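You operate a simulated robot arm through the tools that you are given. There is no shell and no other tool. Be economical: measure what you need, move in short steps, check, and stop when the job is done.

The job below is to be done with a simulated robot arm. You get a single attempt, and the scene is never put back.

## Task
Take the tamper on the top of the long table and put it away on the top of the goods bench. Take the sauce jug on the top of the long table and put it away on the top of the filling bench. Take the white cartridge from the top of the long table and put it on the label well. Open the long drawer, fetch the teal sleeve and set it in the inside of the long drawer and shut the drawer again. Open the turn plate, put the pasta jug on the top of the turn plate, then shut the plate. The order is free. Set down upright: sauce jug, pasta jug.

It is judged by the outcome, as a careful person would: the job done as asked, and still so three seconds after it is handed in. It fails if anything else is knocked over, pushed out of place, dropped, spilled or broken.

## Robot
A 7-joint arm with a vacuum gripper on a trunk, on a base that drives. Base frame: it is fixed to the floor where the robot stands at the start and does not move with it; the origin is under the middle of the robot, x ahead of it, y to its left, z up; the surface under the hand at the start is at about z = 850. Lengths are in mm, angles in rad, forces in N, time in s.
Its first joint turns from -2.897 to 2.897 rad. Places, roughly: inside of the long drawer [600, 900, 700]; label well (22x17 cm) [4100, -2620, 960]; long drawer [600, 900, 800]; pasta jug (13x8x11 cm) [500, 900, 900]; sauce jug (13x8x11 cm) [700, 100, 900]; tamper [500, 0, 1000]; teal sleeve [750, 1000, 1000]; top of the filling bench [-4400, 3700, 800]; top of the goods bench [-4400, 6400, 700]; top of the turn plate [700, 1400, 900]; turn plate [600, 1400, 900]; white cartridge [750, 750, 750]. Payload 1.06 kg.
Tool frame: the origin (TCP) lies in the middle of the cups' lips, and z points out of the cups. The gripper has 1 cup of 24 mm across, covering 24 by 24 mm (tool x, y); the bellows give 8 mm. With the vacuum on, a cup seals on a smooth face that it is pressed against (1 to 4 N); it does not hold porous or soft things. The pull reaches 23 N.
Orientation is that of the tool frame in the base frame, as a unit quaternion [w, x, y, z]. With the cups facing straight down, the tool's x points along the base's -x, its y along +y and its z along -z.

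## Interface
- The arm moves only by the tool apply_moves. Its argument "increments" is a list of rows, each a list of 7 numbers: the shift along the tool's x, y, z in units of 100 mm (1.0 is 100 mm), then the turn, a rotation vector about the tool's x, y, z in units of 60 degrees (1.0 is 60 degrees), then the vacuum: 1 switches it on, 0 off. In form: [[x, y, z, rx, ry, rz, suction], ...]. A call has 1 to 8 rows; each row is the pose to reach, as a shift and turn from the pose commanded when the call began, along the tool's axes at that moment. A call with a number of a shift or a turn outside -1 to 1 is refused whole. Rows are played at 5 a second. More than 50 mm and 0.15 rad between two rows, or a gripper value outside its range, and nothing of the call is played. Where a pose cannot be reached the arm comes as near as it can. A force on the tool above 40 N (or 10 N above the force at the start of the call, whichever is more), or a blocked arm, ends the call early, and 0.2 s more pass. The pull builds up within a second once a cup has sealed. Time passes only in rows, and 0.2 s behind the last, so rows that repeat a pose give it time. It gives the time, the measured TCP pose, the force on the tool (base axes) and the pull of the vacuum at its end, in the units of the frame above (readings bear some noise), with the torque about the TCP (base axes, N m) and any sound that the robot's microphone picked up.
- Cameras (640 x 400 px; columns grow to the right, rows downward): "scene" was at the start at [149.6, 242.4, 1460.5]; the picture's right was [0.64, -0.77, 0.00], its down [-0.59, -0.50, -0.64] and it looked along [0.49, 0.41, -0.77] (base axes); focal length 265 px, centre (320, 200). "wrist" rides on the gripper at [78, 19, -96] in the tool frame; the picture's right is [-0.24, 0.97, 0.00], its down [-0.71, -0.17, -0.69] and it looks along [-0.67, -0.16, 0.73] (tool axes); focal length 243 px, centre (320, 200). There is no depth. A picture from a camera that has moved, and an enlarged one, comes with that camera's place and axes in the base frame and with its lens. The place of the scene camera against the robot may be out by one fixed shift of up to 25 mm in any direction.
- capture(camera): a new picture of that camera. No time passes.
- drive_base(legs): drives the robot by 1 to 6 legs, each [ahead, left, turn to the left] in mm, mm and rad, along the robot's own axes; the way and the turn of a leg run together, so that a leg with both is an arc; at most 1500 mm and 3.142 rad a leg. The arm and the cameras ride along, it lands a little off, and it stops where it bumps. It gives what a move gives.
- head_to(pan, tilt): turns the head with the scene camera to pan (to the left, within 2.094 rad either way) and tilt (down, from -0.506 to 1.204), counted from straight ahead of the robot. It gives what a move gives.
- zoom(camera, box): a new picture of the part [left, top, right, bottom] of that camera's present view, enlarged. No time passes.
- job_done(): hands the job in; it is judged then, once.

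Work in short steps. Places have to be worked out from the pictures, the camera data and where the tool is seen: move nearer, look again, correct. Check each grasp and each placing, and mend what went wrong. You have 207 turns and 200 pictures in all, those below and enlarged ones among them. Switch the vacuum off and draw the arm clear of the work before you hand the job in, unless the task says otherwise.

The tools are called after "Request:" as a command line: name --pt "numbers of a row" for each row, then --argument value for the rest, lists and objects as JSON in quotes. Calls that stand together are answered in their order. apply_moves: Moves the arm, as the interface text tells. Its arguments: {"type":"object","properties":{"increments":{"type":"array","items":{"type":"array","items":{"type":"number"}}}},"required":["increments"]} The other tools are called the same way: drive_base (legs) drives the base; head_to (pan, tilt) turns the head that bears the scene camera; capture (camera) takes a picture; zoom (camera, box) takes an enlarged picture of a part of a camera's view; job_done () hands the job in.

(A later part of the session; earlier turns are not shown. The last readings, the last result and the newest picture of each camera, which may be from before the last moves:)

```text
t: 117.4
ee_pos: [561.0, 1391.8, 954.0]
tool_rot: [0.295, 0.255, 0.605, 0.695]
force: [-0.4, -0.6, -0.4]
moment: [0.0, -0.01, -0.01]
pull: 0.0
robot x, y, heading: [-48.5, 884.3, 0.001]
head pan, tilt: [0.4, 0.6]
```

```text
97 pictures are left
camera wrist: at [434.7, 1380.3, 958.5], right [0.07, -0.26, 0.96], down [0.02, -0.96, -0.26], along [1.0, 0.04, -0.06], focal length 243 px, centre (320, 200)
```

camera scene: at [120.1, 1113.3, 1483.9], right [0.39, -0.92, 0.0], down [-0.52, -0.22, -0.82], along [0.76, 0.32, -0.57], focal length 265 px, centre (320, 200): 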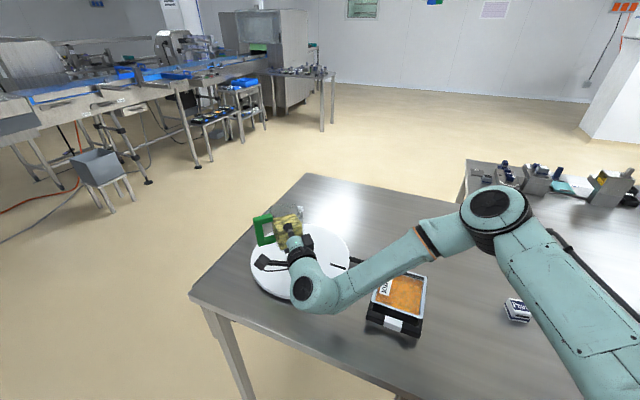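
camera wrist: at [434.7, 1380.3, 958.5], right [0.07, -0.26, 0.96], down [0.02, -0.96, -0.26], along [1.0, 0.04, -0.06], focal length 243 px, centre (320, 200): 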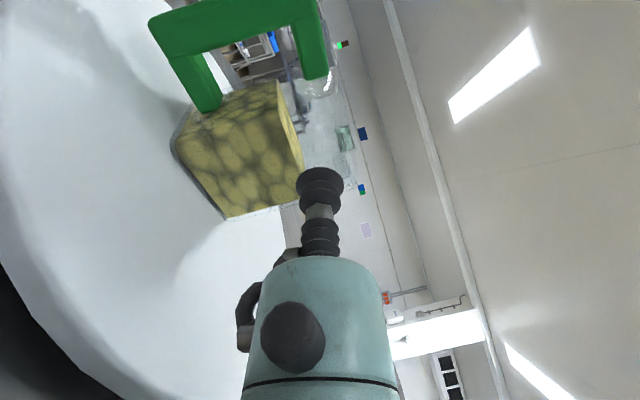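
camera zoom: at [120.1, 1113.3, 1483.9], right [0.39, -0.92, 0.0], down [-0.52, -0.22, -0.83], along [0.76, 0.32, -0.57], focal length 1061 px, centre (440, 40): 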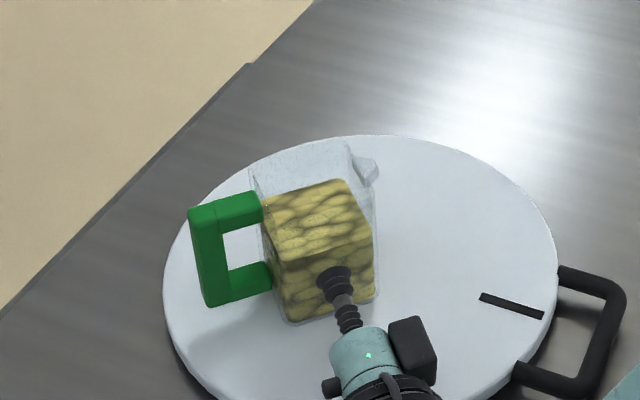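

The jug stands upright on the plate. I retreat, rise, and turn the tool back to pointing down.

Request:
apply_moves --pt "0 0.05 -0.3 0 0 0 0" --pt "0 0.1 -0.6 0 0 0 0" --pt "0 0.45 -0.7 0 0 0 0" --pt "0 0.9 -0.7 0 0 0 0"

Request:
apply_moves --pt "0 0.15 0.02 0 0.127 0.018 0" --pt "0 0.3 0.04 0 0.253 0.036 0" --pt "0 0.45 0.06 0 0.38 0.053 0" --pt "0 0.5 0.07 0 0.506 0.071 0" --pt "0 0.5 0.07 0 0.632 0.089 0" --pt "0 0.5 0.07 0 0.759 0.107 0"

Request:
apply_moves --pt "0 0 0 0.136 0 0 0" --pt "0 0 0 0.272 0 0 0" --pt "0 0 0 0.408 0 0 0" --pt "0 0 0 0.544 0 0 0" --pt "0 0 0 0.68 0 0 0" --pt "0 0 0 0.816 0 0 0"

Request:
apply_moves --pt "0 0 0 0.136 0 0 0" --pt "0 0 0 0.272 0 0 0" --pt "0 0 0 0.408 0 0 0" --pt "0 0 0 0.544 0 0 0" --pt "0 0 0 0.68 0 0 0" --pt "0 0 0 0.816 0 0 0"

Request:
capture --camera "scene"

```text
t: 118.4
ee_pos: [500.6, 1333.0, 1033.6]
tool_rot: [0.293, 0.255, 0.605, 0.695]
force: [0.8, 0.0, 0.3]
moment: [0.0, 0.03, -0.01]
pull: 0.0
robot x, y, heading: [-52.0, 886.9, -0.002]
head pan, tilt: [0.4, 0.6]
```

```text
t: 119.8
ee_pos: [501.3, 1332.0, 1083.0]
tool_rot: [-0.002, -0.002, 0.656, 0.754]
force: [0.5, 0.5, 0.0]
moment: [0.0, 0.01, -0.02]
pull: 0.1
robot x, y, heading: [-50.4, 882.5, 0.003]
head pan, tilt: [0.4, 0.6]
```

```text
t: 121.2
ee_pos: [503.7, 1334.6, 1083.9]
tool_rot: [0.001, 0.0, 0.91, 0.414]
force: [0.2, -1.3, -0.7]
moment: [0.03, 0.02, 0.01]
pull: 0.0
robot x, y, heading: [-51.7, 887.0, 0.007]
head pan, tilt: [0.4, 0.6]
```

```text
t: 122.6
ee_pos: [501.9, 1333.3, 1083.5]
tool_rot: [0.0, -0.001, 1.0, -0.002]
force: [0.4, -0.4, 0.6]
moment: [0.02, -0.02, 0.0]
pull: 0.0
robot x, y, heading: [-53.3, 884.0, -0.001]
head pan, tilt: [0.4, 0.6]
```

```text
96 pictures are left
camera scene: at [120.0, 1113.0, 1483.9], right [0.39, -0.92, 0.0], down [-0.52, -0.22, -0.83], along [0.76, 0.32, -0.56], focal length 265 px, centre (320, 200)
```

scene: 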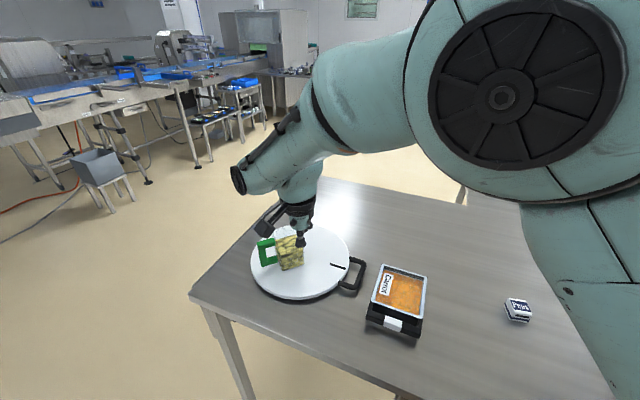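

Now I move to the +x side of the plate handle, at about (720,1285), and lower.

Request:
apply_moves --pt "-0.35 -0.2 0 0 0 0 0" --pt "-0.7 -0.4 0 0 0 0 0" --pt "-1.0 -0.6 0 0 0 0 0"

Request:
apply_moves --pt "-0.4 0 0.1 0 0 0 0" --pt "-0.8 0 0.2 0 0 0 0" --pt "-1.0 0.05 0.5 0 0 0 0"

Request:
apply_moves --pt "-0.1 0.05 0.4 0 0 0 0" --pt "-0.19 0.07 0.8 0 0 0 0"

Request:
capture --camera "wrist"

Request:
capture --camera "scene"

```text
t: 123.4
ee_pos: [600.8, 1272.9, 1082.7]
tool_rot: [-0.001, -0.003, 1.0, 0.0]
force: [0.6, 0.4, 0.5]
moment: [-0.02, -0.04, -0.01]
pull: 0.2
robot x, y, heading: [-52.1, 884.1, 0.001]
head pan, tilt: [0.4, 0.6]
```

```text
t: 124.2
ee_pos: [701.8, 1280.6, 1033.2]
tool_rot: [-0.001, -0.002, 1.0, 0.001]
force: [-0.2, 0.9, 0.6]
moment: [0.03, 0.0, 0.05]
pull: 0.0
robot x, y, heading: [-52.9, 885.9, 0.002]
head pan, tilt: [0.4, 0.6]
```

```text
t: 124.8
ee_pos: [721.6, 1288.0, 952.8]
tool_rot: [0.001, -0.001, 1.0, 0.001]
force: [-0.1, -0.3, 0.7]
moment: [-0.01, -0.02, 0.01]
pull: 0.0
robot x, y, heading: [-49.5, 889.1, 0.004]
head pan, tilt: [0.4, 0.6]
```

```text
95 pictures are left
camera wrist: at [642.1, 1307.0, 1047.6], right [0.23, 0.97, 0.0], down [0.71, -0.17, 0.69], along [0.67, -0.16, -0.73], focal length 243 px, centre (320, 200)
```

wrist: 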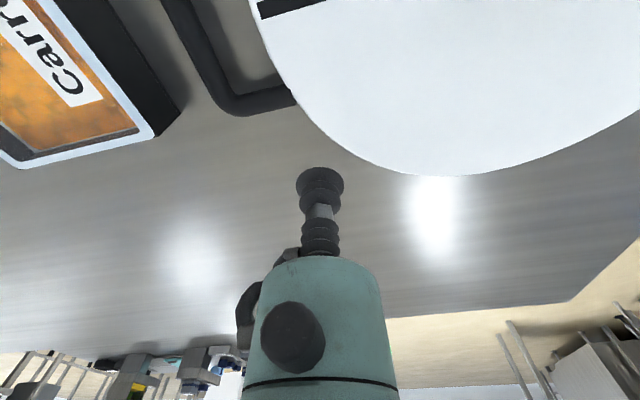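

```text
94 pictures are left
camera scene: at [119.7, 1113.1, 1484.0], right [0.39, -0.92, 0.0], down [-0.52, -0.22, -0.83], along [0.76, 0.32, -0.56], focal length 265 px, centre (320, 200)
```

scene: 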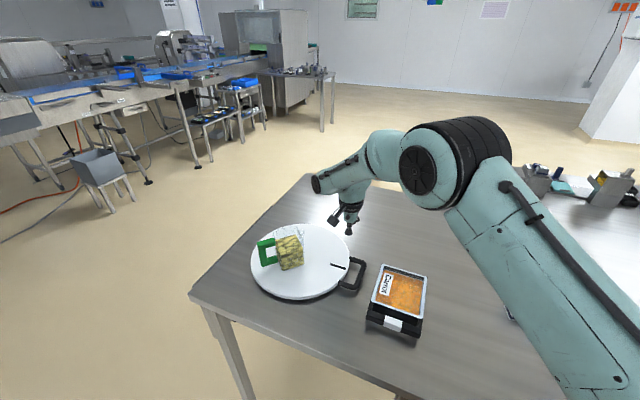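

Corrected estimate: plate centre ≈(648,1426), rim radius ≈166, handle's +x side at x≈700. I shift to (722,1258) and lower to z≈866.

Request:
apply_moves --pt "0 -0.3 0.1 0 0 0 0" --pt "0 -0.3 0.5 0 0 0 0" --pt "0 -0.3 0.86 0 0 0 0"

Request:
capture --camera "wrist"

```text
t: 125.6
ee_pos: [722.0, 1256.7, 867.0]
tool_rot: [0.0, -0.001, 1.0, 0.001]
force: [-0.5, 0.6, -0.3]
moment: [-0.01, 0.0, 0.03]
pull: 0.1
robot x, y, heading: [-50.4, 884.6, 0.001]
head pan, tilt: [0.4, 0.6]
```

```text
93 pictures are left
camera wrist: at [641.7, 1276.7, 962.7], right [0.23, 0.97, 0.0], down [0.71, -0.17, 0.69], along [0.67, -0.16, -0.73], focal length 243 px, centre (320, 200)
```

wrist: 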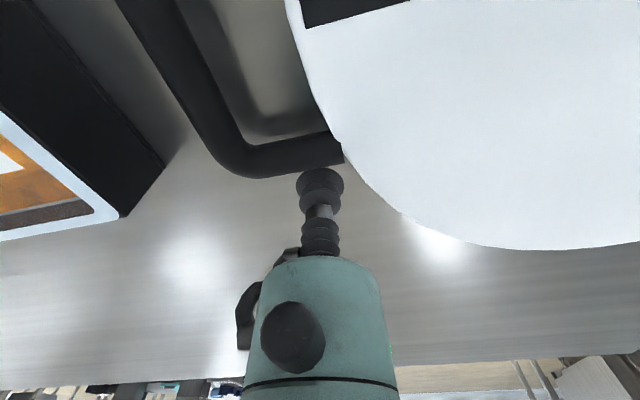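

The cup is right beside the handle post. I push along the arc in -x.

Request:
apply_moves --pt "0.15 -0.05 0 0 0 0 0" --pt "0.297 -0.083 0 0 0 0 0" --pt "0.549 -0.127 0 0 0 0 0" --pt "0.804 -0.136 0 0 0 0 0"

Request:
capture --camera "wrist"

Request:
zoom --camera "scene" --box '[210, 190, 450, 340]'

```text
t: 126.6
ee_pos: [640.3, 1243.4, 867.7]
tool_rot: [0.001, -0.002, 1.0, 0.0]
force: [0.6, -0.3, -0.3]
moment: [0.01, 0.0, 0.0]
pull: 0.0
robot x, y, heading: [-50.9, 886.4, 0.002]
head pan, tilt: [0.4, 0.6]
```

```text
92 pictures are left
camera wrist: at [559.9, 1262.6, 962.4], right [0.23, 0.97, 0.0], down [0.71, -0.17, 0.68], along [0.67, -0.16, -0.73], focal length 243 px, centre (320, 200)
```

wrist: 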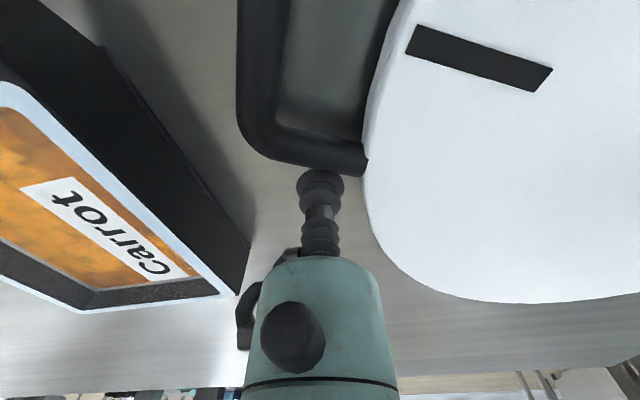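

```text
2.67 times, centred on (330, 265) of scene
camera zoom: at [120.3, 1113.2, 1483.9], right [0.39, -0.92, 0.0], down [-0.52, -0.22, -0.82], along [0.76, 0.32, -0.57], focal length 707 px, centre (293, 27)
```

zoom: 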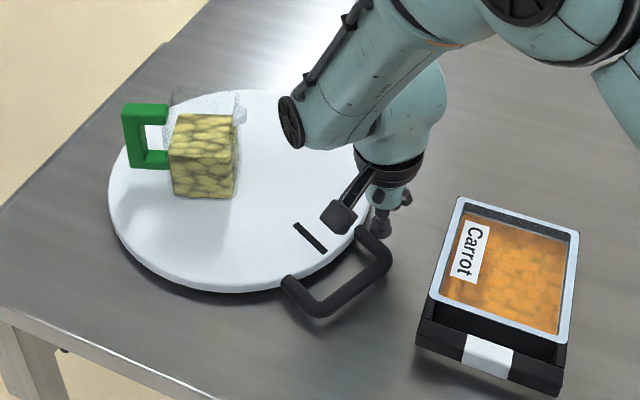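

The plate turns with the jug steady. I continue along the arc.

Request:
apply_moves --pt "0.241 0.024 0 0 0 0 0" --pt "0.489 0.086 0 0 0 0 0" --pt "0.725 0.181 0 0 0 0 0" --pt "0.946 0.309 0 0 0 0 0"

Request:
apply_moves --pt "0.202 0.157 0 0 0 0 0" --pt "0.379 0.341 0 0 0 0 0" --pt "0.529 0.547 0 0 0 0 0"

Request:
capture --camera "wrist"

Request:
capture --camera "scene"

```text
t: 127.6
ee_pos: [544.4, 1273.0, 866.6]
tool_rot: [-0.001, -0.001, 1.0, -0.001]
force: [0.6, -1.2, 0.1]
moment: [0.01, -0.01, -0.03]
pull: 0.1
robot x, y, heading: [-53.2, 883.6, 0.003]
head pan, tilt: [0.4, 0.6]
```

```text
t: 128.4
ee_pos: [493.2, 1328.0, 868.4]
tool_rot: [0.0, -0.001, 1.0, -0.001]
force: [0.1, -0.4, 0.4]
moment: [0.01, 0.02, 0.02]
pull: 0.2
robot x, y, heading: [-54.9, 889.4, 0.002]
head pan, tilt: [0.4, 0.6]
```

```text
90 pictures are left
camera wrist: at [414.0, 1348.0, 962.5], right [0.23, 0.97, 0.0], down [0.71, -0.17, 0.68], along [0.67, -0.16, -0.73], focal length 243 px, centre (320, 200)
```

wrist: 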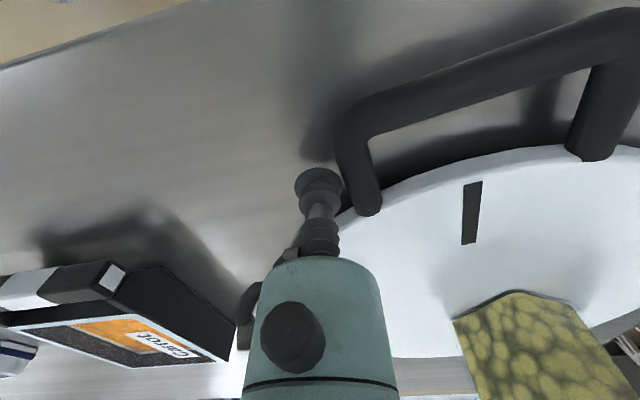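

```text
89 pictures are left
camera scene: at [120.3, 1113.1, 1483.9], right [0.39, -0.92, 0.0], down [-0.52, -0.22, -0.82], along [0.76, 0.32, -0.57], focal length 265 px, centre (320, 200)
```

scene: 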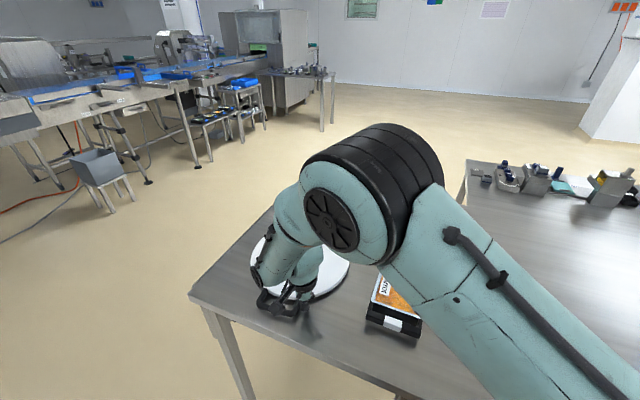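

Nearly shut. I finish the arc until the stop's force appears.

Request:
apply_moves --pt "0.1 0.15 0 0 0 0 0" --pt "0.15 0.22 0 0 0 0 0" --pt "0.18 0.27 0 0 0 0 0" --pt "0.2 0.31 0 0 0 0 0" --pt "0.21 0.34 0 0 0 0 0"

Request:
capture --camera "wrist"

```text
t: 129.5
ee_pos: [477.0, 1351.7, 866.7]
tool_rot: [0.0, 0.003, 1.0, -0.006]
force: [-0.2, -9.7, 2.7]
moment: [0.03, -0.03, 0.01]
pull: 0.0
robot x, y, heading: [-51.7, 881.7, 0.003]
head pan, tilt: [0.4, 0.6]
stopped in row 5: the force on the tool passed its limit at 45 N (the readings are from after the stop); the commanded pose is now the measured one
```

```text
88 pictures are left
camera wrist: at [397.3, 1373.1, 960.9], right [0.24, 0.97, -0.01], down [0.71, -0.17, 0.69], along [0.66, -0.17, -0.73], focal length 243 px, centre (320, 200)
```

wrist: 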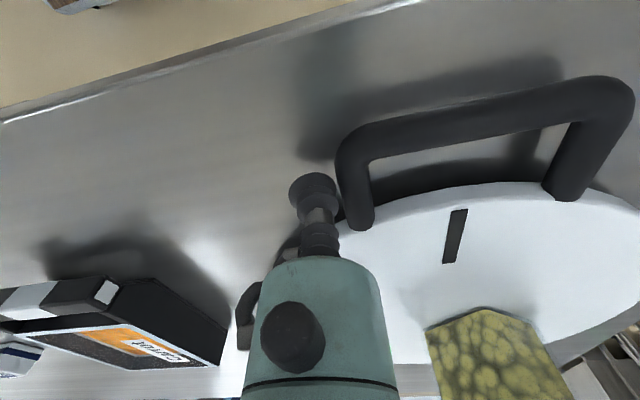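

The plate hit its closed stop. I back off, rise, and verify with the scene camera.

Request:
apply_moves --pt "0.05 -0.12 0 -0.011 0 -0.006 0" --pt "0.1 -0.15 -0.3 -0.011 0 -0.006 0" --pt "0.1 -0.15 -0.7 -0.011 0 -0.006 0" --pt "0.1 -0.25 -1.0 -0.011 0 -0.006 0"

Request:
apply_moves --pt "0 -0.4 -0.3 0 0 0 0" --pt "0 -0.8 -0.6 0 0 0 0" --pt "0 -1.0 -0.9 0 0 0 0"

Request:
apply_moves --pt "0 -0.5 0 0 0 0 0" --pt "0 -1.0 0 0 0 0 0"

Request:
capture --camera "scene"

```text
t: 130.5
ee_pos: [465.2, 1327.9, 967.7]
tool_rot: [0.0, -0.002, 1.0, 0.0]
force: [0.0, -0.1, -0.5]
moment: [0.01, 0.04, 0.03]
pull: 0.1
robot x, y, heading: [-52.6, 883.3, 0.002]
head pan, tilt: [0.4, 0.6]
```

```text
t: 131.3
ee_pos: [467.7, 1228.6, 1055.8]
tool_rot: [0.0, -0.002, 1.0, -0.001]
force: [0.2, -0.4, -0.8]
moment: [0.03, -0.02, -0.04]
pull: 0.1
robot x, y, heading: [-49.5, 886.7, 0.003]
head pan, tilt: [0.4, 0.6]
```

```text
t: 131.9
ee_pos: [468.1, 1132.8, 1055.5]
tool_rot: [0.0, -0.001, 1.0, 0.001]
force: [-0.2, 0.7, -1.2]
moment: [-0.02, -0.02, 0.0]
pull: 0.0
robot x, y, heading: [-53.0, 884.5, 0.0]
head pan, tilt: [0.4, 0.6]
```

```text
87 pictures are left
camera scene: at [120.2, 1113.4, 1483.8], right [0.39, -0.92, 0.0], down [-0.52, -0.22, -0.82], along [0.76, 0.32, -0.57], focal length 265 px, centre (320, 200)
```

scene: 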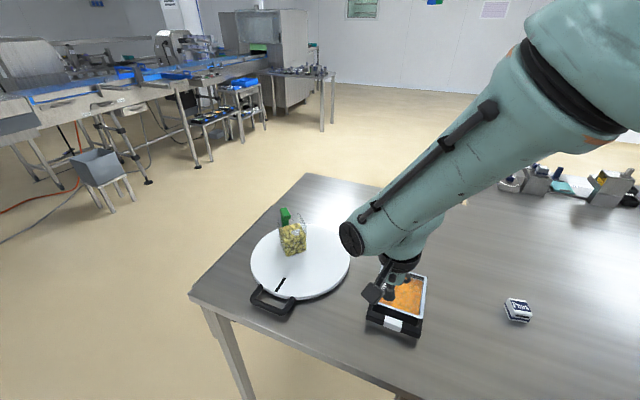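

Plate shut and jug upright. Next the white cartridge (Peas) at about (700,818): move above it.

Request:
apply_moves --pt "-0.19 -0.26 0 0 0 0 0" --pt "-0.38 -0.52 0 0 0 0 0" --pt "-0.57 -0.78 0 0 0 0 0"

Request:
apply_moves --pt "-0.19 -0.26 0 0 0 0 0" --pt "-0.38 -0.52 0 0 0 0 0" --pt "-0.57 -0.78 0 0 0 0 0"

Request:
apply_moves --pt "-0.19 -0.26 0.1 0 0 0 0" --pt "-0.38 -0.52 0.3 0 0 0 0" --pt "-0.57 -0.78 0.6 0 0 0 0"

Request:
apply_moves --pt "-0.19 -0.26 0 0 0 0 0" --pt "-0.38 -0.52 0 0 0 0 0" --pt "-0.55 -0.78 0 0 0 0 0"

Request:
capture --camera "wrist"

```text
t: 132.7
ee_pos: [523.0, 1052.8, 1056.6]
tool_rot: [-0.001, -0.002, 1.0, 0.0]
force: [0.3, 0.5, -0.7]
moment: [0.0, 0.0, 0.03]
pull: 0.0
robot x, y, heading: [-53.0, 885.0, 0.002]
head pan, tilt: [0.4, 0.6]
```

```text
t: 133.5
ee_pos: [580.2, 974.8, 1057.7]
tool_rot: [-0.001, -0.002, 1.0, -0.001]
force: [-0.6, -0.2, 0.4]
moment: [-0.01, -0.01, 0.0]
pull: 0.0
robot x, y, heading: [-51.9, 887.9, -0.0]
head pan, tilt: [0.4, 0.6]
```

```text
t: 134.3
ee_pos: [639.6, 895.6, 997.4]
tool_rot: [-0.001, -0.002, 1.0, 0.0]
force: [0.4, -0.6, -0.2]
moment: [-0.01, -0.02, 0.01]
pull: 0.1
robot x, y, heading: [-52.1, 882.8, -0.0]
head pan, tilt: [0.4, 0.6]
```

```text
t: 135.1
ee_pos: [693.5, 817.7, 998.0]
tool_rot: [0.0, -0.002, 1.0, 0.0]
force: [-0.3, 0.5, -1.0]
moment: [0.0, 0.0, 0.04]
pull: 0.0
robot x, y, heading: [-54.1, 887.2, 0.003]
head pan, tilt: [0.4, 0.6]
```

```text
86 pictures are left
camera wrist: at [614.3, 837.4, 1093.3], right [0.23, 0.97, 0.0], down [0.71, -0.17, 0.69], along [0.67, -0.16, -0.73], focal length 243 px, centre (320, 200)
```

wrist: 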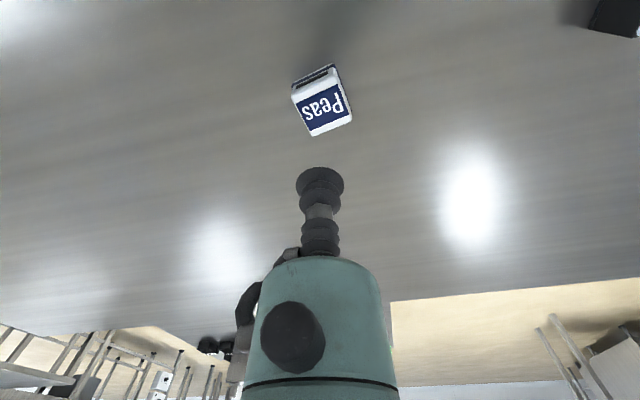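

Peas' top centre ≈(700,819). I descend with vacuum and creep to contact.

Request:
apply_moves --pt "-0.03 0.01 0.4 0 0 0 1" --pt "-0.06 0.01 0.8 0 0 0 1" --pt "-0.06 0.01 1.0 0 0 0 1" --pt "-0.06 0.01 1.0 0 0 0 1"

Request:
capture --camera "wrist"

```text
t: 136.1
ee_pos: [700.2, 819.3, 896.2]
tool_rot: [0.0, -0.002, 1.0, 0.0]
force: [-0.5, 0.4, -1.0]
moment: [0.03, 0.0, -0.01]
pull: 0.2
robot x, y, heading: [-52.4, 885.0, 0.003]
head pan, tilt: [0.4, 0.6]
```

```text
85 pictures are left
camera wrist: at [620.6, 839.3, 991.0], right [0.23, 0.97, 0.0], down [0.71, -0.17, 0.69], along [0.67, -0.16, -0.73], focal length 243 px, centre (320, 200)
```

wrist: 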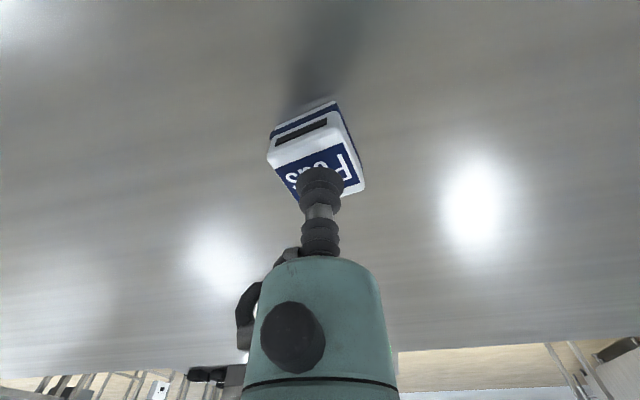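

Request:
apply_moves --pt "0 0 0.04 0 0 0 1" --pt "0 0 0.08 0 0 0 1" --pt "0 0 0.11 0 0 0 1" --pt "0 0 0.14 0 0 0 1" --pt "0 0 0.14 0 0 0 1"

```text
t: 137.3
ee_pos: [700.5, 819.9, 883.5]
tool_rot: [0.0, -0.002, 1.0, 0.0]
force: [3.9, 1.6, 11.8]
moment: [-0.04, 0.01, -0.02]
pull: 22.8
robot x, y, heading: [-49.1, 884.4, -0.002]
head pan, tilt: [0.4, 0.6]
```

Sealed. I lift and tuck the cartridge, then drive back and right past the table's end, and look toward the label well.

Request:
apply_moves --pt "0 0 -0.3 0 0 0 1" --pt "0.2 0 -0.7 0 0 0 1" --pt "0.4 0 -1.0 0 0 0 1"

Request:
apply_moves --pt "0.35 -0.1 -0.3 0 0 0 1" --pt "0.7 -0.2 -0.6 0 0 0 1" --pt "1.0 -0.3 -0.9 0 0 0 1"

Request:
drive_base --legs '[[-250, 0, 0], [0, -1400, 0], [0, -200, 0]]'

Request:
head_to --pan -0.5 --tilt 0.3

Request:
capture --camera "scene"

Request:
head_to --pan 0.3 --tilt 0.3

Request:
capture --camera "scene"

```text
t: 138.1
ee_pos: [658.5, 817.7, 981.9]
tool_rot: [0.0, -0.002, 1.0, 0.0]
force: [-0.8, 0.7, -1.5]
moment: [0.0, 0.03, 0.02]
pull: 23.0
robot x, y, heading: [-48.9, 885.0, 0.006]
head pan, tilt: [0.4, 0.6]
```

```text
t: 138.9
ee_pos: [559.4, 788.6, 1073.3]
tool_rot: [-0.001, -0.002, 1.0, 0.001]
force: [0.4, 0.1, -2.1]
moment: [-0.01, 0.03, -0.01]
pull: 22.5
robot x, y, heading: [-51.0, 888.8, 0.002]
head pan, tilt: [0.4, 0.6]
```

```text
t: 148.4
ee_pos: [323.2, -801.9, 1072.6]
tool_rot: [0.0, -0.008, 1.0, 0.0]
force: [0.1, 0.7, -1.1]
moment: [0.0, 0.02, 0.01]
pull: 22.8
robot x, y, heading: [-288.8, -712.0, 0.012]
head pan, tilt: [0.4, 0.6]
```

```text
t: 149.6
ee_pos: [323.9, -801.3, 1072.9]
tool_rot: [0.0, -0.008, 1.0, -0.001]
force: [0.2, -0.1, -0.8]
moment: [-0.03, -0.01, 0.0]
pull: 22.9
robot x, y, heading: [-286.1, -711.7, 0.011]
head pan, tilt: [-0.499, 0.3]
```

```text
84 pictures are left
camera scene: at [-117.5, -561.0, 1511.4], right [-0.47, -0.88, 0.0], down [-0.26, 0.14, -0.96], along [0.84, -0.45, -0.3], focal length 265 px, centre (320, 200)
```

scene: 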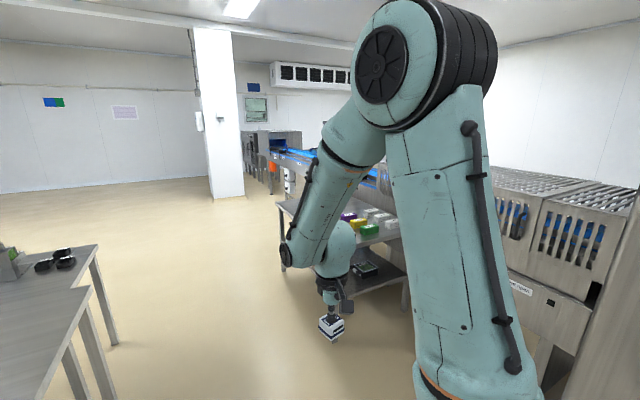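

```text
t: 150.8
ee_pos: [322.7, -801.1, 1073.4]
tool_rot: [0.0, -0.008, 1.0, -0.001]
force: [0.0, -0.5, -0.3]
moment: [0.02, 0.05, 0.0]
pull: 22.7
robot x, y, heading: [-287.7, -712.4, 0.015]
head pan, tilt: [0.3, 0.3]
```

```text
83 pictures are left
camera scene: at [-111.2, -488.8, 1511.4], right [0.31, -0.95, 0.0], down [-0.28, -0.09, -0.96], along [0.91, 0.29, -0.3], focal length 265 px, centre (320, 200)
```

scene: 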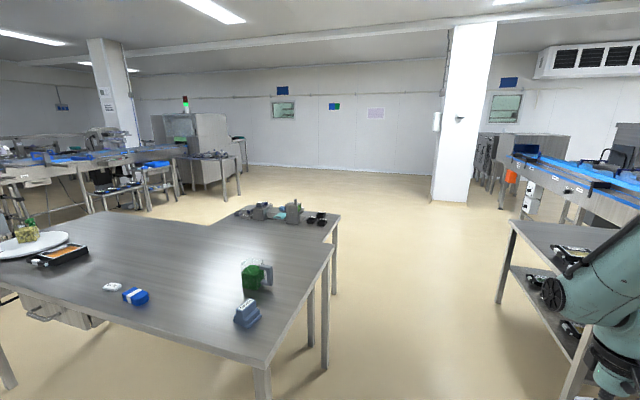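

The corridor between the table's end (y≈-180) and the shelf on the right (y≈-1100, x 750–1820) fits. I drive through along y≈-640 to x≈2100 and look toward the well.

Request:
drive_base --legs '[[0, 70, -0.012], [1200, 0, 0], [1200, 0, 0]]'

Request:
head_to --pan -0.6 --tilt 0.3

Request:
capture --camera "scene"

Request:
head_to --pan 0.1 --tilt 0.3

Request:
capture --camera "scene"

```text
t: 163.3
ee_pos: [2749.4, -767.0, 1073.9]
tool_rot: [0.001, 0.008, 1.0, 0.0]
force: [0.1, -0.3, -0.2]
moment: [0.0, -0.04, 0.0]
pull: 23.4
robot x, y, heading: [2137.0, -659.8, -0.016]
head pan, tilt: [0.3, 0.3]
```

```text
t: 164.5
ee_pos: [2748.4, -766.8, 1071.7]
tool_rot: [0.0, 0.007, 1.0, 0.0]
force: [-0.4, 0.2, -1.9]
moment: [-0.03, 0.0, 0.0]
pull: 22.5
robot x, y, heading: [2138.5, -661.1, -0.017]
head pan, tilt: [-0.6, 0.3]
```

```text
82 pictures are left
camera scene: at [2310.6, -522.3, 1511.4], right [-0.58, -0.82, 0.0], down [-0.24, 0.17, -0.96], along [0.78, -0.55, -0.3], focal length 265 px, centre (320, 200)
```

scene: 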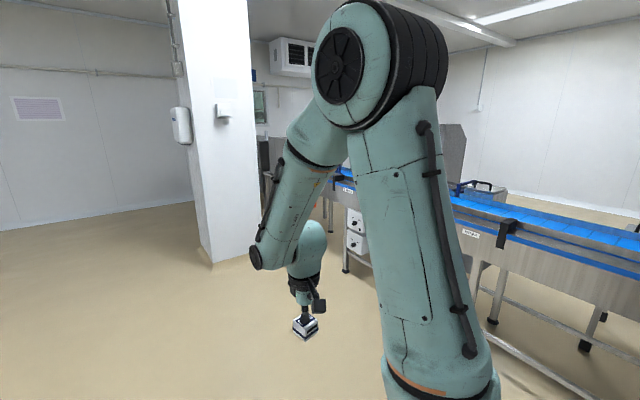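

```text
t: 165.5
ee_pos: [2749.0, -767.1, 1072.8]
tool_rot: [-0.001, 0.007, 1.0, 0.001]
force: [0.9, 0.3, -1.1]
moment: [0.01, -0.03, 0.01]
pull: 22.8
robot x, y, heading: [2139.8, -662.1, -0.017]
head pan, tilt: [0.099, 0.3]
```

```text
81 pictures are left
camera scene: at [2327.4, -460.7, 1511.4], right [0.08, -1.0, 0.0], down [-0.29, -0.02, -0.96], along [0.95, 0.08, -0.3], focal length 265 px, centre (320, 200)
```

scene: 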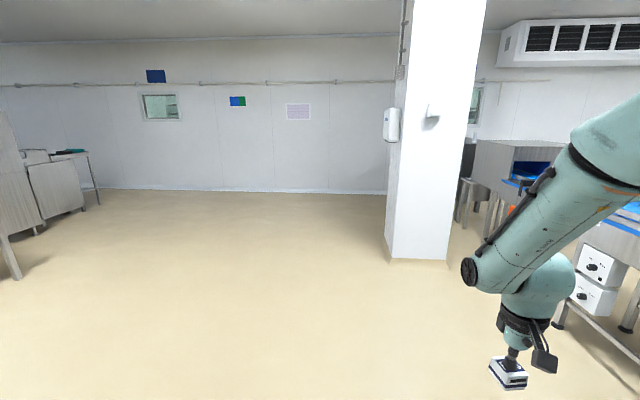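

The well should be on the conveyor line to the right. I drive ahead 1500 mm and turn right to face it.

Request:
drive_base --legs '[[1500, 0, 0.017], [200, 0, 0], [0, 0, -1.571]]'

Request:
head_to --pan 0.1 --tilt 0.35

Request:
capture --camera "scene"

```text
t: 177.9
ee_pos: [3717.2, -1288.6, 1072.4]
tool_rot: [0.0, 0.71, 0.705, 0.0]
force: [0.6, -0.3, -0.6]
moment: [0.01, -0.04, 0.01]
pull: 23.1
robot x, y, heading: [3820.1, -678.6, -1.576]
head pan, tilt: [0.099, 0.3]
```

```text
t: 178.5
ee_pos: [3717.4, -1288.5, 1072.5]
tool_rot: [-0.001, 0.709, 0.705, 0.0]
force: [0.2, 1.2, -1.0]
moment: [-0.02, 0.02, -0.02]
pull: 22.5
robot x, y, heading: [3817.9, -681.8, -1.582]
head pan, tilt: [0.099, 0.351]
```

```text
80 pictures are left
camera scene: at [4028.1, -890.7, 1506.7], right [-1.0, -0.09, 0.0], down [-0.03, 0.34, -0.94], along [0.09, -0.94, -0.34], focal length 265 px, centre (320, 200)
```

scene: 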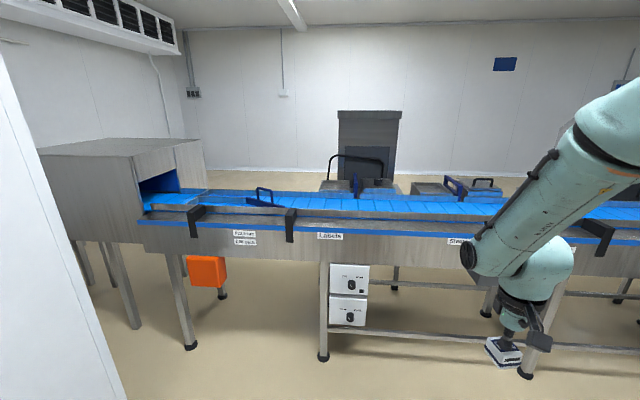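

I zoom in around the expected place of the well.

Request:
zoom --camera "scene" --box '[220, 140, 440, 278]'

Request:
zoom --camera "scene" --box '[290, 150, 400, 250]'

```text
2.90 times, centred on (330, 209) of scene
camera zoom: at [4028.1, -890.7, 1506.7], right [-1.0, -0.09, 0.0], down [-0.03, 0.34, -0.94], along [0.09, -0.94, -0.34], focal length 769 px, centre (291, 174)
```

zoom: 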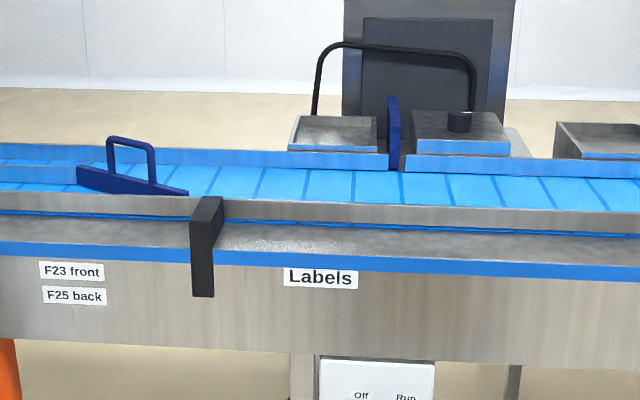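

```text
4.00 times, centred on (345, 200) of scene
camera zoom: at [4028.1, -890.7, 1506.7], right [-1.0, -0.09, 0.0], down [-0.03, 0.34, -0.94], along [0.09, -0.94, -0.34], focal length 1061 px, centre (220, 200)
```

zoom: 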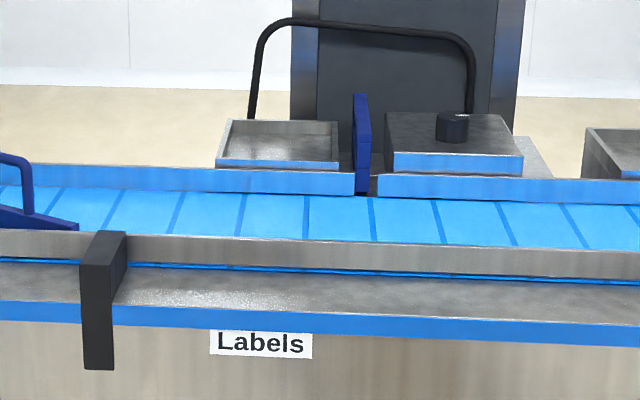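

The open tray behind the belt at pixel (332,189) is the label well. I drive nearer: 280 mm left (world +x) and 550 mm ahead, then measure again.

Request:
drive_base --legs '[[0, 280, 0.008], [550, 0, 0]]'

Request:
head_to --pan 0.0 --tilt 0.6

Request:
capture --camera "scene"

Request:
capture --camera "wrist"

```text
t: 183.3
ee_pos: [4018.1, -1854.4, 1072.2]
tool_rot: [0.0, 0.701, 0.713, 0.0]
force: [0.1, 0.2, -0.7]
moment: [0.01, 0.02, -0.01]
pull: 23.3
robot x, y, heading: [4107.8, -1238.6, -1.557]
head pan, tilt: [0.099, 0.351]
```

```text
t: 184.1
ee_pos: [4017.6, -1854.2, 1073.9]
tool_rot: [0.0, 0.701, 0.713, 0.001]
force: [0.2, 0.3, -0.8]
moment: [-0.02, -0.05, 0.0]
pull: 22.7
robot x, y, heading: [4106.4, -1243.7, -1.556]
head pan, tilt: [0.0, 0.6]
```

```text
77 pictures are left
camera scene: at [4310.0, -1443.6, 1484.0], right [-1.0, -0.02, 0.0], down [-0.01, 0.56, -0.83], along [0.01, -0.83, -0.56], focal length 265 px, centre (320, 200)
```

scene: 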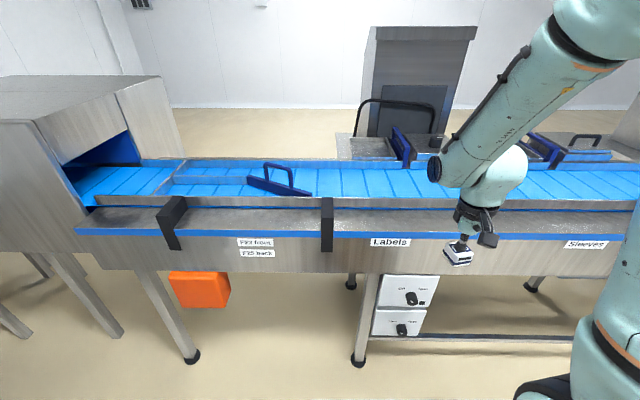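

```text
76 pictures are left
camera wrist: at [4034.1, -1774.1, 1167.5], right [0.98, -0.22, 0.0], down [-0.16, -0.71, 0.68], along [-0.15, -0.67, -0.73], focal length 243 px, centre (320, 200)
```

wrist: 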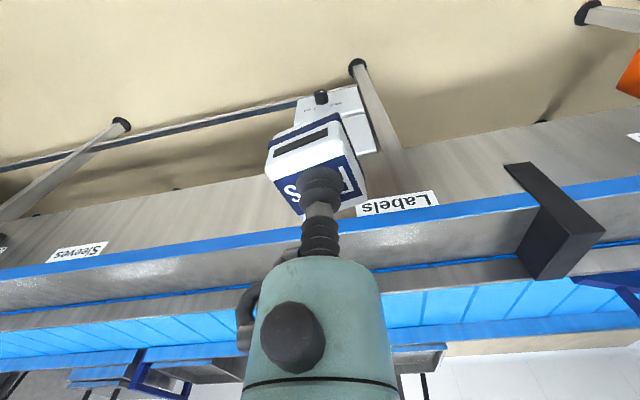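

The well is about (4100,-2650,966). The conveyor's front edge is near y≈-2130, so I approach with care: 480 mm ahead.

Request:
drive_base --legs '[[480, 0, -0.014]]'

Request:
head_to --pan 0.0 --tilt 0.9

Request:
capture --camera "scene"

Request:
capture --camera "wrist"

```text
t: 187.1
ee_pos: [4015.0, -2327.7, 1072.4]
tool_rot: [-0.001, 0.704, 0.71, 0.001]
force: [-0.8, -1.1, -1.2]
moment: [0.01, 0.02, -0.01]
pull: 22.7
robot x, y, heading: [4107.9, -1717.6, -1.567]
head pan, tilt: [0.0, 0.6]
stopped in leg 1: the robot was blocked; the commanded pose is now the measured one
```

```text
t: 187.9
ee_pos: [4016.2, -2329.0, 1073.1]
tool_rot: [0.0, 0.704, 0.71, 0.0]
force: [-0.3, -1.0, -0.9]
moment: [0.01, -0.01, 0.0]
pull: 23.0
robot x, y, heading: [4112.7, -1714.6, -1.565]
head pan, tilt: [0.0, 0.901]
```

```text
75 pictures are left
camera scene: at [4312.6, -1908.6, 1459.2], right [-1.0, 0.0, 0.0], down [0.0, 0.78, -0.62], along [0.0, -0.62, -0.78], focal length 265 px, centre (320, 200)
```

scene: 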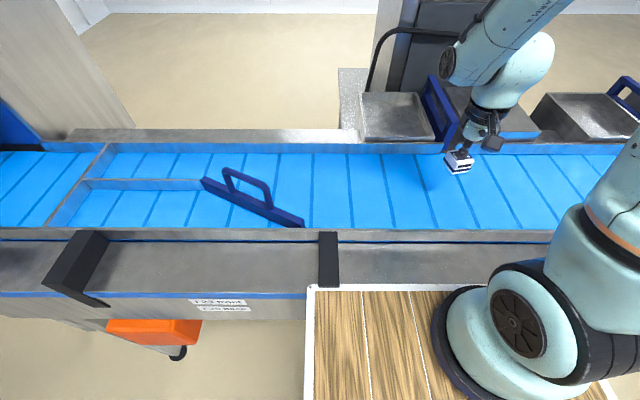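

```text
74 pictures are left
camera wrist: at [4033.2, -2249.0, 1167.4], right [0.97, -0.23, 0.0], down [-0.17, -0.71, 0.68], along [-0.16, -0.67, -0.73], focal length 243 px, centre (320, 200)
```

wrist: 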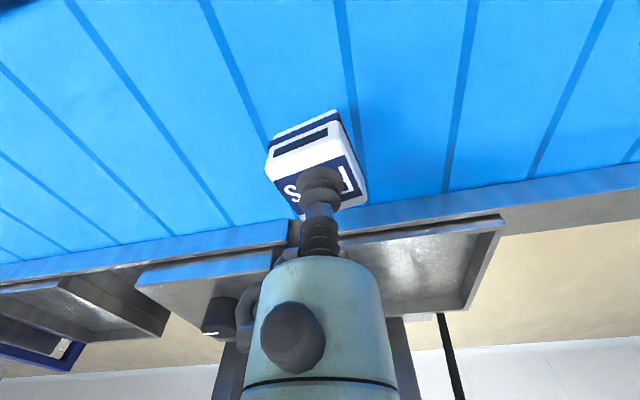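

Robot is touching the conveyor's edge; I'll back off 10 mm. Well spans x≈3986–4195, y≈-2525…-2770; I aim at (4090,-2590). Moving the arm out in steps.

Request:
drive_base --legs '[[-8, 0, 0]]'

Request:
apply_moves --pt "-0.28 0.08 0 0 0 0 1" --pt "-0.56 0.16 0 0 0 0 1" --pt "-0.86 0.25 0 0 0 0 1"

Request:
apply_moves --pt "-0.28 0.08 0 0 0 0 1" --pt "-0.56 0.16 0 0 0 0 1" --pt "-0.86 0.25 0 0 0 0 1"

Request:
capture --camera "wrist"

Request:
capture --camera "scene"

```text
t: 188.6
ee_pos: [4016.6, -2320.6, 1072.4]
tool_rot: [0.0, 0.704, 0.71, 0.0]
force: [0.4, -0.8, -0.8]
moment: [-0.01, 0.0, 0.0]
pull: 23.2
robot x, y, heading: [4110.2, -1707.9, -1.569]
head pan, tilt: [0.0, 0.901]
```

```text
t: 189.4
ee_pos: [4042.1, -2406.0, 1074.1]
tool_rot: [-0.001, 0.705, 0.709, 0.001]
force: [0.6, -0.7, -0.3]
moment: [0.0, -0.04, -0.03]
pull: 23.0
robot x, y, heading: [4108.6, -1706.8, -1.564]
head pan, tilt: [0.0, 0.901]
```

```text
t: 190.2
ee_pos: [4067.1, -2492.5, 1072.0]
tool_rot: [0.0, 0.705, 0.709, 0.0]
force: [-0.6, 0.1, -0.7]
moment: [0.0, 0.02, -0.02]
pull: 23.0
robot x, y, heading: [4111.9, -1709.9, -1.563]
head pan, tilt: [0.0, 0.901]
```

```text
73 pictures are left
camera wrist: at [4084.9, -2413.3, 1167.3], right [0.97, -0.23, 0.0], down [-0.17, -0.71, 0.68], along [-0.16, -0.67, -0.73], focal length 243 px, centre (320, 200)
```

wrist: 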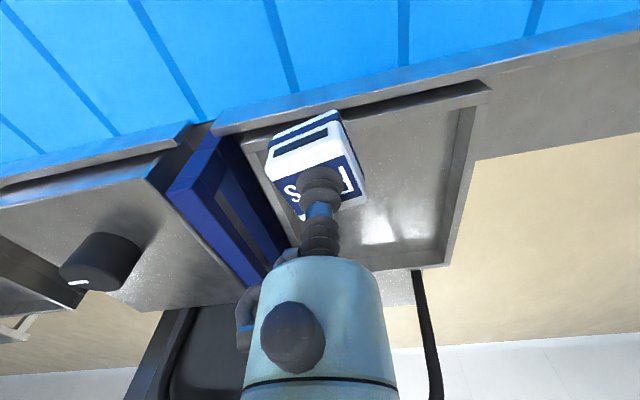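

```text
72 pictures are left
camera scene: at [4312.5, -1900.3, 1459.2], right [-1.0, 0.0, 0.0], down [0.0, 0.78, -0.62], along [0.0, -0.62, -0.78], focal length 265 px, centre (320, 200)
```

scene: 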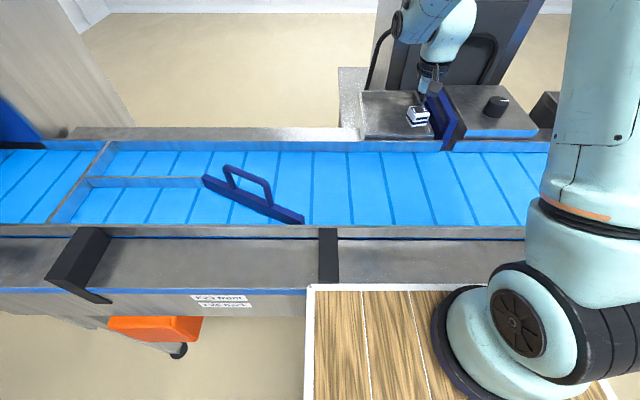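

Tray centre ≈(4095,-2629), rim ≈975. I go to (4095,-2595) and then lower.

Request:
apply_moves --pt "-0.33 0.1 0 0 0 0 1" --pt "-0.66 0.2 0 0 0 0 1" --pt "-1.0 0.28 0 0 0 0 1" --pt "-1.0 0.28 0.25 0 0 0 1"

Request:
capture --camera "wrist"

```text
t: 191.2
ee_pos: [4097.6, -2590.8, 1049.1]
tool_rot: [0.0, 0.705, 0.709, 0.0]
force: [-0.2, 0.1, -0.5]
moment: [-0.02, 0.04, -0.02]
pull: 22.8
robot x, y, heading: [4113.5, -1708.7, -1.567]
head pan, tilt: [0.0, 0.901]
```

```text
71 pictures are left
camera wrist: at [4114.2, -2511.5, 1144.2], right [0.97, -0.23, 0.0], down [-0.17, -0.71, 0.68], along [-0.16, -0.67, -0.73], focal length 243 px, centre (320, 200)
```

wrist: 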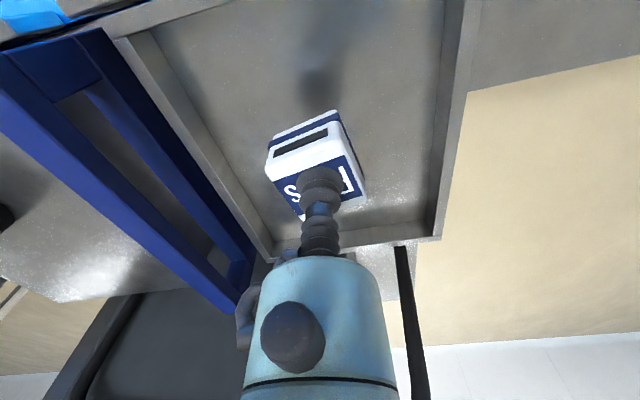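

Within the tray, well-placed. I lower, creeping at the end.

Request:
apply_moves --pt "0 0 0.2 0 0 0 1" --pt "0 0 0.35 0 0 0 1" --pt "0 0 0.42 0 0 0 1" --pt "0 0 0.46 0 0 0 1" --pt "0 0 0.5 0 0 0 1" --pt "0 0 0.5 0 0 0 1"

Request:
apply_moves --pt "0 0 0.03 0 0 0 1" --pt "0 0 0.06 0 0 0 1" --pt "0 0 0.06 0 0 0 1"

```text
t: 192.6
ee_pos: [4096.6, -2593.3, 999.1]
tool_rot: [-0.001, 0.704, 0.71, 0.0]
force: [-0.7, 0.7, -0.3]
moment: [-0.02, -0.01, 0.02]
pull: 22.5
robot x, y, heading: [4110.6, -1713.3, -1.567]
head pan, tilt: [0.0, 0.901]
```

```text
t: 193.4
ee_pos: [4095.3, -2592.4, 992.8]
tool_rot: [0.0, 0.704, 0.71, -0.001]
force: [-1.9, -1.2, 16.1]
moment: [0.01, -0.03, -0.02]
pull: 22.8
robot x, y, heading: [4113.3, -1711.4, -1.565]
head pan, tilt: [0.0, 0.901]
```

Contact (16 N). I release and lift away.

Request:
apply_moves --pt "0 0 -0.04 0 0 0 0" --pt "0 0 -0.04 0 0 0 0" --pt "0 0 -0.04 0 0 0 0" --pt "0 0 -0.04 0 0 0 0" --pt "0 0 -0.1 0 0 0 0" --pt "0 0 -0.3 0 0 0 0" --pt "0 0 -0.7 0 0 0 0"

Request:
apply_moves --pt "0.3 0 0 0 0 0 0" --pt "0.6 0 0 0 0 0 0" --pt "1.0 0 0 0 0 0 0"

Request:
capture --camera "wrist"

```text
t: 195.0
ee_pos: [4096.2, -2589.9, 1061.5]
tool_rot: [-0.001, 0.705, 0.709, 0.001]
force: [-0.6, -0.3, -1.2]
moment: [0.02, -0.02, 0.03]
pull: 0.1
robot x, y, heading: [4108.9, -1710.8, -1.569]
head pan, tilt: [0.0, 0.901]
```

```text
t: 195.8
ee_pos: [4095.6, -2490.9, 1062.1]
tool_rot: [-0.002, 0.704, 0.71, 0.001]
force: [0.3, -0.1, -0.7]
moment: [0.03, -0.02, 0.0]
pull: 0.0
robot x, y, heading: [4114.5, -1706.8, -1.564]
head pan, tilt: [0.0, 0.901]
```

```text
70 pictures are left
camera wrist: at [4112.7, -2411.9, 1157.7], right [0.97, -0.23, 0.0], down [-0.17, -0.71, 0.68], along [-0.16, -0.67, -0.73], focal length 243 px, centre (320, 200)
```

wrist: 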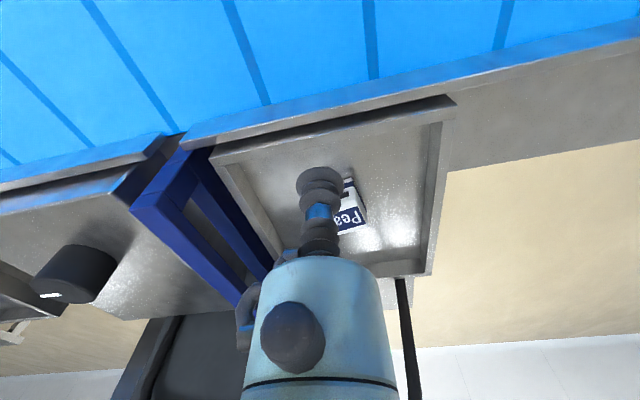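

The cartridge rests in the label well. I retract the arm and drive back the same way to the table's front.

Request:
apply_moves --pt "0.3 0 -0.1 0 0 0 0" --pt "0.6 0 -0.2 0 0 0 0" --pt "1.0 0 -0.2 0 0 0 0"

Request:
apply_moves --pt "0.3 0 0 0 0 0 0" --pt "0.6 0 0 0 0 0 0" --pt "0.8 0 0 0 0 0 0"

Request:
drive_base --legs '[[-1050, 0, 0], [0, 0, 1.567], [-1000, 0, 0]]'

```text
t: 196.6
ee_pos: [4092.1, -2391.8, 1082.3]
tool_rot: [-0.001, 0.704, 0.71, 0.0]
force: [0.7, 0.5, 0.0]
moment: [-0.01, -0.02, -0.02]
pull: 0.0
robot x, y, heading: [4108.4, -1709.5, -1.57]
head pan, tilt: [0.0, 0.901]
```

```text
t: 197.4
ee_pos: [4092.7, -2313.5, 1082.3]
tool_rot: [0.0, 0.704, 0.71, 0.0]
force: [0.0, -0.7, 0.1]
moment: [0.01, -0.01, 0.03]
pull: 0.0
robot x, y, heading: [4110.6, -1706.1, -1.564]
head pan, tilt: [0.0, 0.901]
```

```text
t: 211.4
ee_pos: [3718.9, -685.8, 1082.5]
tool_rot: [0.0, -0.014, 1.0, 0.0]
force: [-0.6, -1.3, 0.3]
moment: [-0.01, 0.0, 0.01]
pull: 0.2
robot x, y, heading: [3114.5, -679.7, 0.027]
head pan, tilt: [0.0, 0.901]
```

Heading needs a small correction; I then go back through the corridor in two stages.

Request:
drive_base --legs '[[0, 40, -0.027], [-1000, 0, 0]]'

```text
t: 217.1
ee_pos: [2715.5, -659.3, 1081.8]
tool_rot: [0.0, -0.002, 1.0, -0.001]
force: [-0.6, -0.8, -0.3]
moment: [0.02, 0.02, -0.02]
pull: 0.1
robot x, y, heading: [2113.2, -641.5, 0.002]
head pan, tilt: [0.0, 0.901]
```

I continue back and then left to face the tamper.

Request:
drive_base --legs '[[-1500, 0, 0], [-850, 0, 0], [0, 620, 0]]'

Request:
capture --camera "wrist"

Request:
head_to --pan -0.3 --tilt 0.7

Request:
capture --camera "scene"

```text
t: 231.9
ee_pos: [331.7, -61.8, 1081.1]
tool_rot: [0.0, 0.001, 1.0, 0.001]
force: [-0.5, 0.6, -1.2]
moment: [0.01, 0.02, 0.01]
pull: 0.1
robot x, y, heading: [-269.1, -39.4, -0.006]
head pan, tilt: [0.0, 0.901]
```

```text
69 pictures are left
camera wrist: at [251.6, -41.0, 1177.0], right [0.24, 0.97, 0.0], down [0.71, -0.17, 0.68], along [0.67, -0.16, -0.73], focal length 243 px, centre (320, 200)
```

wrist: 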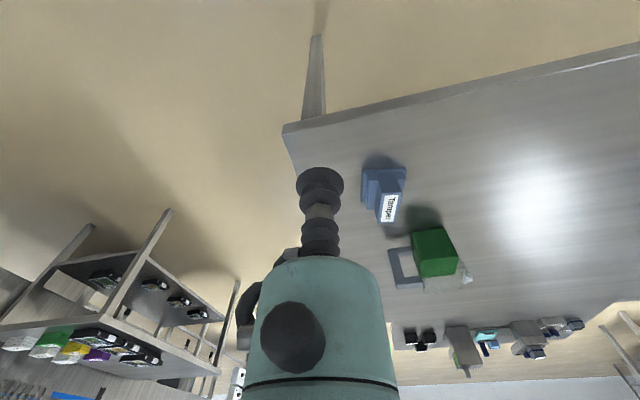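

```text
t: 232.7
ee_pos: [331.3, -60.5, 1082.6]
tool_rot: [0.0, 0.001, 1.0, -0.001]
force: [-0.3, 0.2, -1.1]
moment: [-0.04, 0.02, -0.02]
pull: 0.1
robot x, y, heading: [-272.6, -37.5, 0.0]
head pan, tilt: [-0.3, 0.7]
```

```text
68 pictures are left
camera scene: at [-100.2, 129.4, 1475.2], right [-0.3, -0.95, 0.0], down [-0.62, 0.19, -0.76], along [0.73, -0.23, -0.64], focal length 265 px, centre (320, 200)
```

scene: 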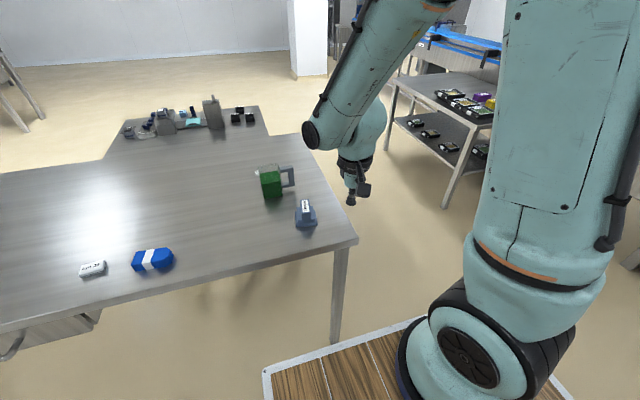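

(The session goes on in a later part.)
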